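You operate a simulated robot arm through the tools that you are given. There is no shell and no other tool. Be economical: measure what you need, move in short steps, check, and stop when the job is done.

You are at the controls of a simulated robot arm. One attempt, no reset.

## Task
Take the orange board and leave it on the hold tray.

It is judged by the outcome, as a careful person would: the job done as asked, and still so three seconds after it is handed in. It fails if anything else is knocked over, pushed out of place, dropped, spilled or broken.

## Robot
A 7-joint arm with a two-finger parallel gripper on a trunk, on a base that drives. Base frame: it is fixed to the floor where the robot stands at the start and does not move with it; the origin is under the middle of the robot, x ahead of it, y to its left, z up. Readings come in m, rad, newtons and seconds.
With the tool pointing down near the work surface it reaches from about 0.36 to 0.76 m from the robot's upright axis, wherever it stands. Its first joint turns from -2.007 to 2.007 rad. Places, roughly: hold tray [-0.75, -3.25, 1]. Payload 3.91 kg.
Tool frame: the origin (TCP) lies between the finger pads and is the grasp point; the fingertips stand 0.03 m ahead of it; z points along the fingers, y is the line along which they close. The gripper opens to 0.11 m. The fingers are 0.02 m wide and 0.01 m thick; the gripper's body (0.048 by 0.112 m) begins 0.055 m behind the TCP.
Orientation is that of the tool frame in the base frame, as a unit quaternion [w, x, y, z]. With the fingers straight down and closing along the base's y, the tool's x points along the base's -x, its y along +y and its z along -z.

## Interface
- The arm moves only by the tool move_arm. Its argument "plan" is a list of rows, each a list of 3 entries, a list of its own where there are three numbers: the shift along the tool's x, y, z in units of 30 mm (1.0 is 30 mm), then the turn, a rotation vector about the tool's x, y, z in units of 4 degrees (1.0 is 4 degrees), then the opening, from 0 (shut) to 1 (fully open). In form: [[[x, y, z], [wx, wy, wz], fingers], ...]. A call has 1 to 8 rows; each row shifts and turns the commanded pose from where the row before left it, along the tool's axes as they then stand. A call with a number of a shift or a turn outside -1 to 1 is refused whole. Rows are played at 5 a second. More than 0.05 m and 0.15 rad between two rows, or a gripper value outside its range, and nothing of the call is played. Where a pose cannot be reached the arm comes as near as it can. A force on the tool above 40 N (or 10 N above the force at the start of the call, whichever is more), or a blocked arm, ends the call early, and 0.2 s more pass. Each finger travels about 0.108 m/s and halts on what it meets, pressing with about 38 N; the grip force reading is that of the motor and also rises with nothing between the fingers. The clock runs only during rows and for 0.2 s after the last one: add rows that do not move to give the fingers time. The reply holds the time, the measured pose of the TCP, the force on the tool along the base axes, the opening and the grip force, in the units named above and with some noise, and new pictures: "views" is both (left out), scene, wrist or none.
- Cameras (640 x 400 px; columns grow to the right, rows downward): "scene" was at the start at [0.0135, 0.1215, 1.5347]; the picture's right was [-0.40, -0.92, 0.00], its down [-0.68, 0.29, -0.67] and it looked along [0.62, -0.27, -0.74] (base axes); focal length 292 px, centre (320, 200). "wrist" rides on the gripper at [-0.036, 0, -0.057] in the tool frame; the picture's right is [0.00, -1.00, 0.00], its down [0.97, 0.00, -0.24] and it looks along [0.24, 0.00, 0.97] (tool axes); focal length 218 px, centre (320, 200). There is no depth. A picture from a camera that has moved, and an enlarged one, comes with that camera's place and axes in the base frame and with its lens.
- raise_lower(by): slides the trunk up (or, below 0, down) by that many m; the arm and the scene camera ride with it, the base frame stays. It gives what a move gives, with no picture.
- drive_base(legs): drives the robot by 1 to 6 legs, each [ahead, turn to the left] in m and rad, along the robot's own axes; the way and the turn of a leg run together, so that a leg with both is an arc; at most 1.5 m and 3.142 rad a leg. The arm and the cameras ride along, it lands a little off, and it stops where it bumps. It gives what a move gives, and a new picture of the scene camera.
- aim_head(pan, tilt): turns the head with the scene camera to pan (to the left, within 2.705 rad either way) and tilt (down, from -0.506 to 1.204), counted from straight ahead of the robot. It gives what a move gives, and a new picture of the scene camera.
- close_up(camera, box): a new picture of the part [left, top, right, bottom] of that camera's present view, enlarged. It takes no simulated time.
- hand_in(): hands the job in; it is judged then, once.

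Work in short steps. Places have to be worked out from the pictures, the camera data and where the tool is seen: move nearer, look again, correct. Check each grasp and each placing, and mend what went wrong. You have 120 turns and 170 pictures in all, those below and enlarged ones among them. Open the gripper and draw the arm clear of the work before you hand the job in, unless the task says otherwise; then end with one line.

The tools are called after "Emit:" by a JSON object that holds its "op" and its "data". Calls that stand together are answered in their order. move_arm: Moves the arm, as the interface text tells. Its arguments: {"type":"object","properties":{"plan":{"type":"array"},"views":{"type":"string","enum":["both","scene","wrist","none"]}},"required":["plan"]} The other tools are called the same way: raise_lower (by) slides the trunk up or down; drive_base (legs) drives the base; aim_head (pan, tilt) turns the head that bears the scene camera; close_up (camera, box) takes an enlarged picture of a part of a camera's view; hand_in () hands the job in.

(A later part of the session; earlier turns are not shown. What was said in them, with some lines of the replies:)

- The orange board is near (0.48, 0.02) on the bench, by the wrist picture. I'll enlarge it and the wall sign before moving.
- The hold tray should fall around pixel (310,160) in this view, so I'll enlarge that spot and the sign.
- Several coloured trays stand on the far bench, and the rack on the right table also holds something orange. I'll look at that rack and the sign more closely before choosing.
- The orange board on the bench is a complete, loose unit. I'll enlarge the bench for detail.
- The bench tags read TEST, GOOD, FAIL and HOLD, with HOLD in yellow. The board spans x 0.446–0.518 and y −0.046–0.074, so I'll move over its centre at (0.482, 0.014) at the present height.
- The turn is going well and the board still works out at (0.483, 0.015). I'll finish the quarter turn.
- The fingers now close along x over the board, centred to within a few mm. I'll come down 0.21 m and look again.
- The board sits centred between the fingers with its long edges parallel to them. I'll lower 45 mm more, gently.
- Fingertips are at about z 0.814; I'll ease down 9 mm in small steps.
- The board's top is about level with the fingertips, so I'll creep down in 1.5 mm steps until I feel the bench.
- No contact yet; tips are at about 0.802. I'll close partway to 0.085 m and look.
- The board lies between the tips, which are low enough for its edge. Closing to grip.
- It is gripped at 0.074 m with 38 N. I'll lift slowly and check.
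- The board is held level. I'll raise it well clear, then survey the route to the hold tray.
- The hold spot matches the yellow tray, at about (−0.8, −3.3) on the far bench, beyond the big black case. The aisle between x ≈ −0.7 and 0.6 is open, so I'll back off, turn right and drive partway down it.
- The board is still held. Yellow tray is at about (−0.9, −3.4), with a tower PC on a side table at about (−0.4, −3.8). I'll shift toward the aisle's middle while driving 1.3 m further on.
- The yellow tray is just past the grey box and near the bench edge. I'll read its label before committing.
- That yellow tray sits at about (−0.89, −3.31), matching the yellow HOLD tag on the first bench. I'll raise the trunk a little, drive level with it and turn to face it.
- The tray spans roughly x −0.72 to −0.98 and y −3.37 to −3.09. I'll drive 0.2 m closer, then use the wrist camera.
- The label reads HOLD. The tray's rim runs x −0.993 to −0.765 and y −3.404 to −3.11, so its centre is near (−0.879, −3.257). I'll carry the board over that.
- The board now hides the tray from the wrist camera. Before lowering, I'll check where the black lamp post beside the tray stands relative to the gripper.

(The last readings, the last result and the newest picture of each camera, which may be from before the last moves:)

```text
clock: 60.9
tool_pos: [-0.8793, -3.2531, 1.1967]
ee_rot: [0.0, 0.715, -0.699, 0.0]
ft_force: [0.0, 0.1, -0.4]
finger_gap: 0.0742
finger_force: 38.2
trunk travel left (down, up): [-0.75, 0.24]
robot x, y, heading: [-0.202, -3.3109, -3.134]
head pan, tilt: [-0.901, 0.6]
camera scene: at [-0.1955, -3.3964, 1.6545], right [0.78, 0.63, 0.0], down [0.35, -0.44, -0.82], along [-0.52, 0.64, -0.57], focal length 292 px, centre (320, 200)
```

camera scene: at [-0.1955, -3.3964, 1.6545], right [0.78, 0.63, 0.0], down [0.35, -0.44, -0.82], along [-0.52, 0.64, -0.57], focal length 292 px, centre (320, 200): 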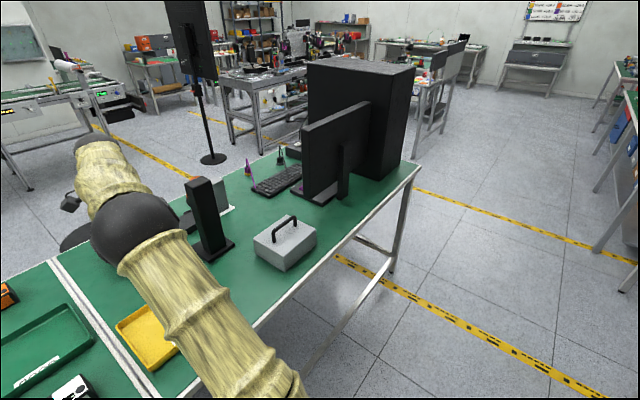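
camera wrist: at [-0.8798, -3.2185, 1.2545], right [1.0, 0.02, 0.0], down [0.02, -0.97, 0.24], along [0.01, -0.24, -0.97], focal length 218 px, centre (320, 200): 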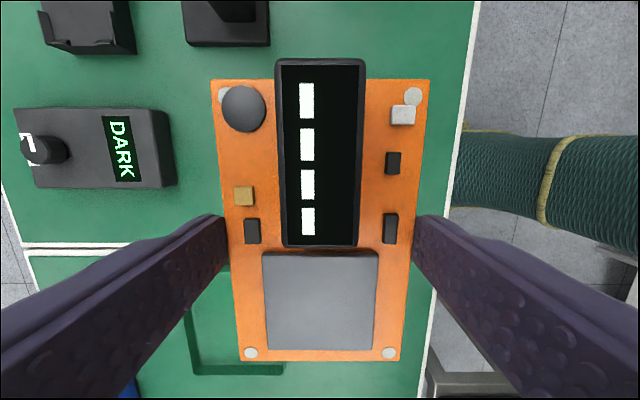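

The post base is near (−1.07, −2.98), more than 0.12 m clear of the gripper. I'll lower the board straight down.

Emit:
{"op": "move_arm", "data": {"plan": [[[0, 0, 1], [0, 0, 0], 0.4], [[0, 0, 1], [0, 0, 0], 0.4], [[0, 0, 1], [0, 0, 0], 0.4], [[0, 0, 1], [0, 0, 0], 0.4], [[0, 0, 1], [0, 0, 0], 0.4], [[0, 0, 1], [0, 0, 0], 0.4], [[0, 0, 1], [0, 0, 0], 0.4], [[0, 0, 0], [0, 0, 0], 0.4]], "views": "both"}}

```text
clock: 62.7
tool_pos: [-0.8787, -3.2553, 0.9865]
ee_rot: [0.0, 0.714, -0.7, -0.001]
ft_force: [-0.4, -0.2, -1.2]
finger_gap: 0.0741
finger_force: 38.0
trunk travel left (down, up): [-0.75, 0.24]
robot x, y, heading: [-0.2013, -3.3164, -3.139]
head pan, tilt: [-0.901, 0.6]
camera scene: at [-0.1952, -3.3964, 1.6545], right [0.78, 0.62, 0.0], down [0.35, -0.44, -0.83], along [-0.52, 0.64, -0.56], focal length 292 px, centre (320, 200)
camera wrist: at [-0.8804, -3.2191, 1.0425], right [1.0, 0.02, 0.0], down [0.02, -0.97, 0.24], along [0.0, -0.24, -0.97], focal length 218 px, centre (320, 200)
```

scene: 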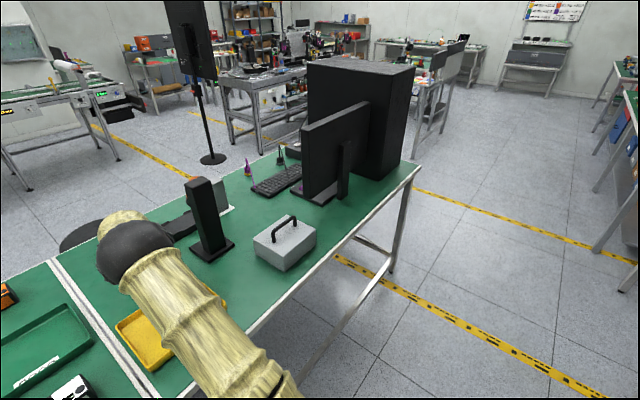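
wrist: 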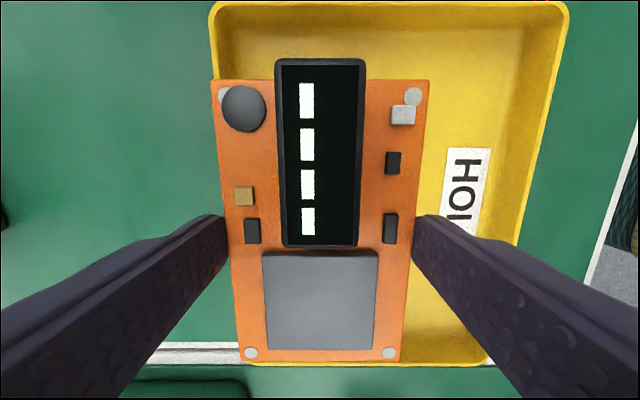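

This closer view puts the tray rim higher, at z ≈ 0.906, and the tray's centre at (−0.845, −3.265). I'll shift about 34 mm back toward the robot and look again.

Emit:
{"op": "move_arm", "data": {"plan": [[[0.17, -0.57, 0], [0, 0, 0], 0.4], [[0.17, -0.57, 0], [0, 0, 0], 0.4], [[0, 0, 0], [0, 0, 0], 0.4]], "views": "wrist"}}

```text
clock: 63.5
tool_pos: [-0.846, -3.2669, 0.9865]
ee_rot: [0.0, 0.714, -0.7, -0.001]
ft_force: [-0.2, -0.6, -1.2]
finger_gap: 0.0742
finger_force: 38.2
trunk travel left (down, up): [-0.75, 0.24]
robot x, y, heading: [-0.2007, -3.3153, -3.135]
head pan, tilt: [-0.901, 0.6]
camera wrist: at [-0.8476, -3.2298, 1.0441], right [1.0, 0.02, 0.0], down [0.02, -0.97, 0.24], along [0.01, -0.24, -0.97], focal length 218 px, centre (320, 200)
```

wrist: 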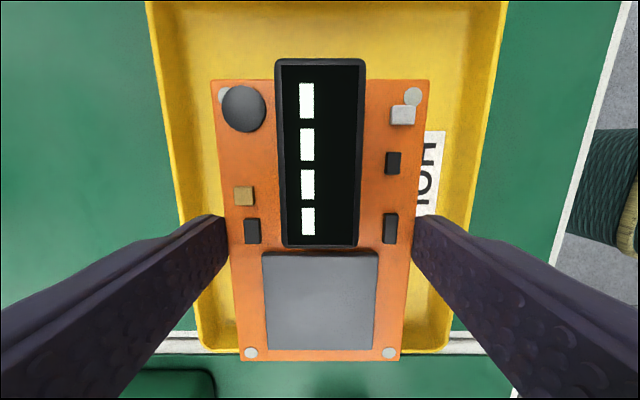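

The board is now centred over the tray on both axes. I'll lower 45 mm, then creep.

Emit:
{"op": "move_arm", "data": {"plan": [[[0, -0.1, 0.5], [0, 0, 0], 0.4], [[0, 0, 0.5], [0, 0, 0], 0.4], [[0, 0, 0.5], [0, 0, 0], 0.4], [[0, 0, 0], [0, 0, 0], 0.4]], "views": "wrist"}}

```text
clock: 64.5
tool_pos: [-0.8423, -3.2662, 0.9415]
ee_rot: [-0.001, 0.715, -0.699, 0.0]
ft_force: [0.2, 0.1, -1.3]
finger_gap: 0.0741
finger_force: 38.0
trunk travel left (down, up): [-0.75, 0.24]
robot x, y, heading: [-0.2007, -3.3137, -3.139]
head pan, tilt: [-0.901, 0.6]
camera wrist: at [-0.8441, -3.2301, 0.9976], right [1.0, 0.02, 0.0], down [0.02, -0.97, 0.24], along [0.01, -0.24, -0.97], focal length 218 px, centre (320, 200)
```

wrist: 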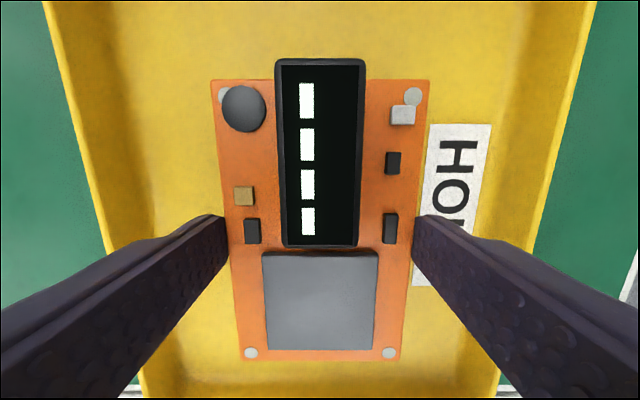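

It is well inside the rim. Now 3 mm steps while watching the force.

Emit:
{"op": "move_arm", "data": {"plan": [[[0, 0, 0.1], [0, 0, 0], 0.4], [[0, 0, 0.1], [0, 0, 0], 0.4], [[0, 0, 0.1], [0, 0, 0], 0.4], [[0, 0, 0.1], [0, 0, 0], 0.4], [[0, 0, 0], [0, 0, 0], 0.4]], "views": "wrist"}}

```text
clock: 65.7
tool_pos: [-0.8434, -3.2669, 0.928]
ee_rot: [0.0, 0.714, -0.7, 0.0]
ft_force: [0.1, 0.2, -1.6]
finger_gap: 0.0744
finger_force: 38.6
trunk travel left (down, up): [-0.75, 0.24]
robot x, y, heading: [-0.1998, -3.3133, -3.138]
head pan, tilt: [-0.901, 0.6]
camera wrist: at [-0.8436, -3.2302, 0.9858], right [1.0, 0.02, 0.0], down [0.02, -0.97, 0.24], along [0.01, -0.24, -0.97], focal length 218 px, centre (320, 200)
```

wrist: 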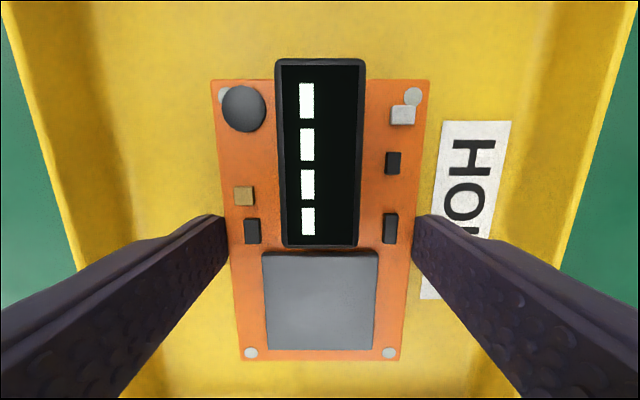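

No contact yet; scaling the label suggests the tray floor is about 0.87. Continuing down.

Emit:
{"op": "move_arm", "data": {"plan": [[[0, 0, 0.1], [0, 0, 0], 0.4], [[0, 0, 0.1], [0, 0, 0], 0.4], [[0, 0, 0.1], [0, 0, 0], 0.4], [[0, 0, 0.1], [0, 0, 0], 0.4], [[0, 0, 0], [0, 0, 0], 0.4]], "views": "wrist"}}

```text
clock: 66.9
tool_pos: [-0.8411, -3.2659, 0.9175]
ee_rot: [0.0, 0.714, -0.7, -0.001]
ft_force: [-0.1, 0.2, -1.1]
finger_gap: 0.0739
finger_force: 38.2
trunk travel left (down, up): [-0.75, 0.24]
robot x, y, heading: [-0.2012, -3.3141, -3.133]
head pan, tilt: [-0.901, 0.6]
camera wrist: at [-0.8437, -3.2297, 0.974], right [1.0, 0.02, 0.0], down [0.02, -0.97, 0.24], along [0.01, -0.24, -0.97], focal length 218 px, centre (320, 200)
```

wrist: 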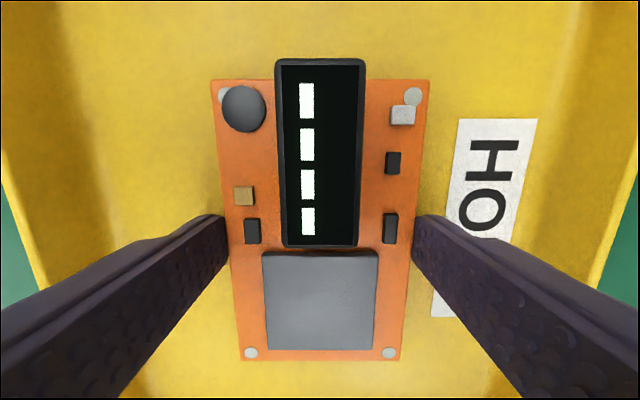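

Floor estimate stays near 0.872, with the board's underside at about 0.886. Continuing gently.

Emit:
{"op": "move_arm", "data": {"plan": [[[0, 0, 0.1], [0, 0, 0], 0.4], [[0, 0, 0.1], [0, 0, 0], 0.4], [[0, 0, 0.1], [0, 0, 0], 0.4], [[0, 0, 0], [0, 0, 0], 0.4]], "views": "none"}}

Emit:
{"op": "move_arm", "data": {"plan": [[[0, 0, 0.05], [0, 0, 0], 0.4], [[0, 0, 0.05], [0, 0, 0], 0.4], [[0, 0, 0], [0, 0, 0], 0.4]], "views": "wrist"}}

```text
clock: 67.7
tool_pos: [-0.8428, -3.266, 0.9153]
ee_rot: [0.004, 0.715, -0.699, -0.004]
ft_force: [5.9, -0.9, 18.5]
finger_gap: 0.0742
finger_force: 37.8
trunk travel left (down, up): [-0.75, 0.24]
robot x, y, heading: [-0.203, -3.3107, -3.134]
head pan, tilt: [-0.901, 0.6]
stopped in row 4: the force on the tool passed its limit (the readings are from after the stop); the commanded pose is now the measured one
```

```text
clock: 68.3
tool_pos: [-0.8426, -3.2658, 0.9151]
ee_rot: [0.005, 0.715, -0.699, -0.005]
ft_force: [9.4, -1.3, 18.6]
finger_gap: 0.0743
finger_force: 38.6
trunk travel left (down, up): [-0.75, 0.24]
robot x, y, heading: [-0.1996, -3.3129, -3.134]
head pan, tilt: [-0.901, 0.6]
stopped in row 3: the force on the tool passed its limit (the readings are from after the stop); the commanded pose is now the measured one
camera wrist: at [-0.844, -3.2296, 0.9724], right [1.0, 0.02, -0.01], down [0.02, -0.97, 0.24], along [-0.01, -0.24, -0.97], focal length 218 px, centre (320, 200)
```

wrist: 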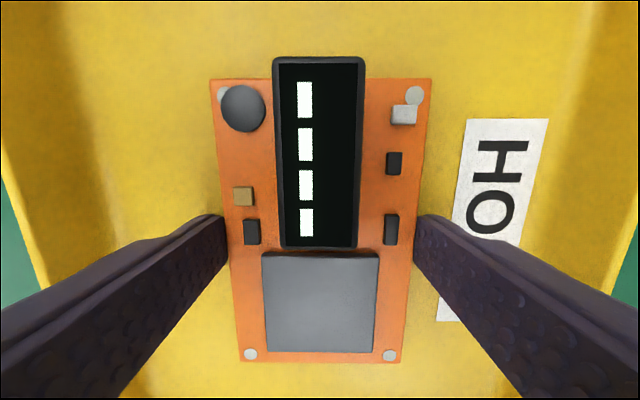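

Contact at TCP z 0.915 with 19 N upward. Before releasing, I'll check from the scene camera that the board is what touches.

Emit:
{"op": "aim_head", "data": {"pan": 0.15, "tilt": 0.75}}

Emit:
{"op": "close_up", "data": {"camera": "wrist", "box": [180, 60, 480, 400]}}

```text
clock: 69.6
tool_pos: [-0.8436, -3.2657, 0.9158]
ee_rot: [0.005, 0.714, -0.7, -0.007]
ft_force: [9.3, -0.3, 31.9]
finger_gap: 0.0741
finger_force: 38.4
trunk travel left (down, up): [-0.75, 0.24]
robot x, y, heading: [-0.1985, -3.3113, -3.136]
head pan, tilt: [0.15, 0.75]
camera scene: at [-0.2169, -3.4784, 1.6418], right [-0.15, 0.99, 0.0], down [0.67, 0.1, -0.73], along [-0.72, -0.11, -0.68], focal length 292 px, centre (320, 200)
```

scene: 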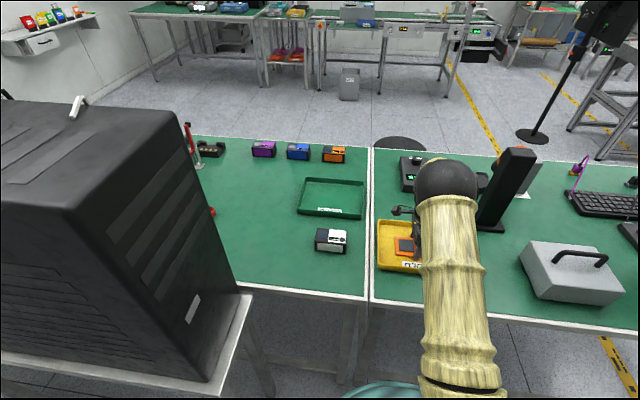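

```text
1.18 times, centred on (330, 230) of wrist
camera zoom: at [-0.8442, -3.2296, 0.9725], right [1.0, 0.02, -0.02], down [0.03, -0.97, 0.24], along [-0.01, -0.24, -0.97], focal length 257 px, centre (308, 165)
```

zoom: 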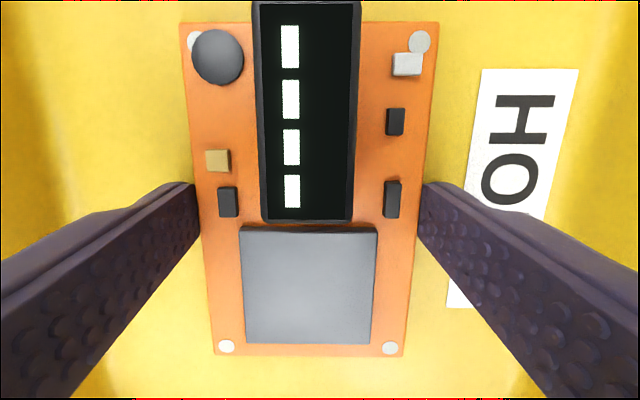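

Emit:
{"op": "close_up", "data": {"camera": "scene", "box": [360, 140, 560, 300]}}

```text
2.50 times, centred on (460, 220) of scene
camera zoom: at [-0.2169, -3.4784, 1.6418], right [-0.15, 0.99, 0.0], down [0.67, 0.1, -0.73], along [-0.72, -0.11, -0.68], focal length 729 px, centre (-30, 150)
```

zoom: 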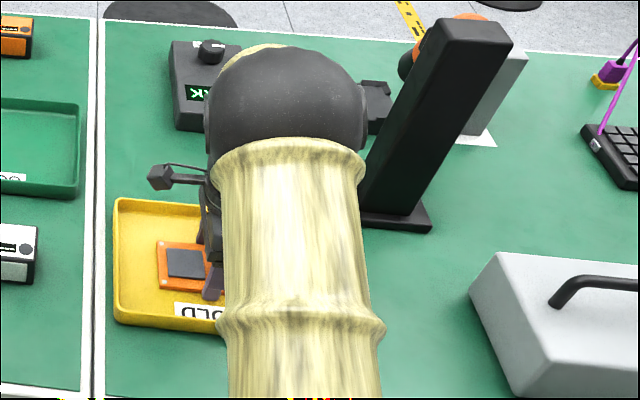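

The board sits in the tray and only the tool feels the contact. I'll ease up 1 mm to relieve the pressing, then open slowly to 0.09 m.

Emit:
{"op": "move_arm", "data": {"plan": [[[0, 0, -0.05], [0, 0, 0], 0.4], [[0, 0, 0], [0, 0, 0], 0.4]], "views": "none"}}

Emit:
{"op": "move_arm", "data": {"plan": [[[0, 0, 0], [0, 0, 0], 0.7], [[0, 0, 0], [0, 0, 0], 0.76], [[0, 0, 0], [0, 0, 0], 0.84], [[0, 0, 0], [0, 0, 0], 0.84]], "views": "wrist"}}

```text
clock: 70.2
tool_pos: [-0.8446, -3.2654, 0.9156]
ee_rot: [0.004, 0.714, -0.701, -0.005]
ft_force: [7.1, -0.7, 22.2]
finger_gap: 0.0742
finger_force: 38.4
trunk travel left (down, up): [-0.75, 0.24]
robot x, y, heading: [-0.2, -3.3151, -3.139]
head pan, tilt: [0.15, 0.75]
```

```text
clock: 71.2
tool_pos: [-0.8477, -3.2658, 0.9151]
ee_rot: [0.006, 0.715, -0.699, -0.006]
ft_force: [-14.6, -0.2, 23.9]
finger_gap: 0.0843
finger_force: 0.1
trunk travel left (down, up): [-0.75, 0.24]
robot x, y, heading: [-0.2028, -3.3137, -3.137]
head pan, tilt: [0.15, 0.75]
camera wrist: at [-0.8475, -3.2297, 0.9727], right [1.0, 0.02, -0.02], down [0.03, -0.97, 0.24], along [-0.01, -0.24, -0.97], focal length 218 px, centre (320, 200)
```

wrist: 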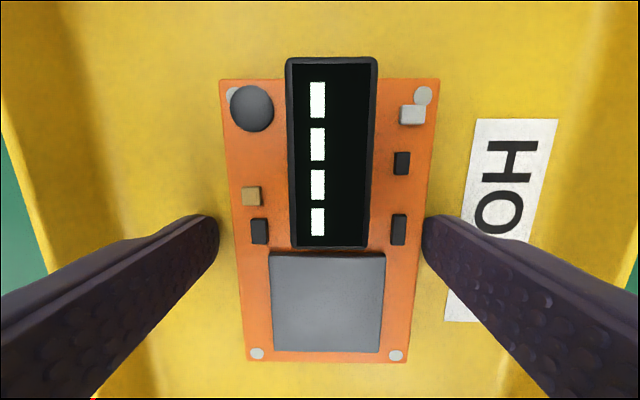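

The board is released on the tray floor, and the fingertips still press the floor slightly. I'll lift a few mm, open a bit more, centre on the board and rise.

Emit:
{"op": "move_arm", "data": {"plan": [[[0, 0, -0.1], [0, 0, 0], 0.84], [[0, -0.1, 0], [0, 0, 0], 0.9], [[0, 0, -0.2], [0, 0, 0], 0.9], [[0, 0, -0.5], [0, 0, 0], 0.9], [[0, 0, -0.5], [0, 0, 0], 0.9], [[0, 0, -1], [0, 0, 0], 0.9], [[0, 0, -1], [0, 0, 0], 0.9], [[0, 0, -1], [0, 0, 0], 0.9]], "views": "wrist"}}

```text
clock: 73.0
tool_pos: [-0.8401, -3.2665, 1.0426]
ee_rot: [0.003, 0.715, -0.699, -0.005]
ft_force: [1.2, 0.4, -0.1]
finger_gap: 0.0991
finger_force: 0.0
trunk travel left (down, up): [-0.75, 0.24]
robot x, y, heading: [-0.2, -3.3124, -3.129]
head pan, tilt: [0.15, 0.75]
camera wrist: at [-0.8408, -3.2295, 1.1008], right [1.0, 0.02, -0.01], down [0.02, -0.97, 0.24], along [-0.01, -0.24, -0.97], focal length 218 px, centre (320, 200)
```

wrist: 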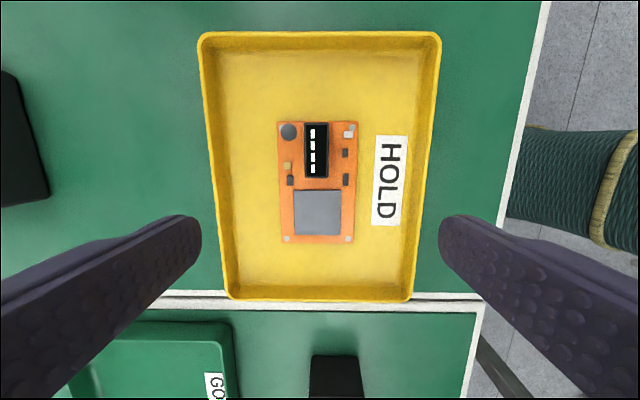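

The board lies flat in the middle of the HOLD tray. I'll raise the arm and back the base away.

Emit:
{"op": "move_arm", "data": {"plan": [[[0, 0, -1], [0, 0, 0], 0.9], [[0, 0, -1], [0, 0, 0], 0.9], [[0, 0, -1], [0, 0, 0], 0.9], [[0, 0, -1], [0, 0, 0], 0.9], [[0, 0, -1], [0, 0, 0], 0.9]], "views": "none"}}

Emit:
{"op": "drive_base", "data": {"legs": [[-0.22, 0]]}}

```text
clock: 74.2
tool_pos: [-0.8392, -3.2674, 1.1943]
ee_rot: [0.005, 0.715, -0.699, -0.005]
ft_force: [0.5, 0.2, -0.1]
finger_gap: 0.0993
finger_force: 0.1
trunk travel left (down, up): [-0.75, 0.24]
robot x, y, heading: [-0.2035, -3.3141, -3.136]
head pan, tilt: [0.15, 0.75]
```

```text
clock: 75.9
tool_pos: [-0.6175, -3.2686, 1.1943]
ee_rot: [0.005, 0.716, -0.698, -0.005]
ft_force: [0.4, -0.1, -0.2]
finger_gap: 0.0994
finger_force: 0.0
trunk travel left (down, up): [-0.75, 0.24]
robot x, y, heading: [0.0205, -3.3159, -3.133]
head pan, tilt: [0.15, 0.75]
camera scene: at [0.0013, -3.4767, 1.6417], right [-0.16, 0.99, 0.0], down [0.67, 0.11, -0.73], along [-0.72, -0.12, -0.68], focal length 292 px, centre (320, 200)
```

scene: 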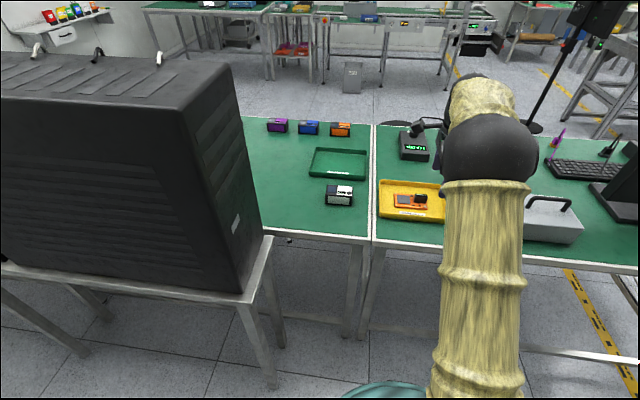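

The board is in the HOLD tray, nothing nearby has moved, and the arm is clear with the gripper open. Handing in.

Emit:
{"op": "hand_in", "data": {}}

```text
The job is handed in.
```

The orange board is lying flat in the middle of the yellow HOLD tray; the gripper is open, the arm is clear, and the pictures show nothing else disturbed.
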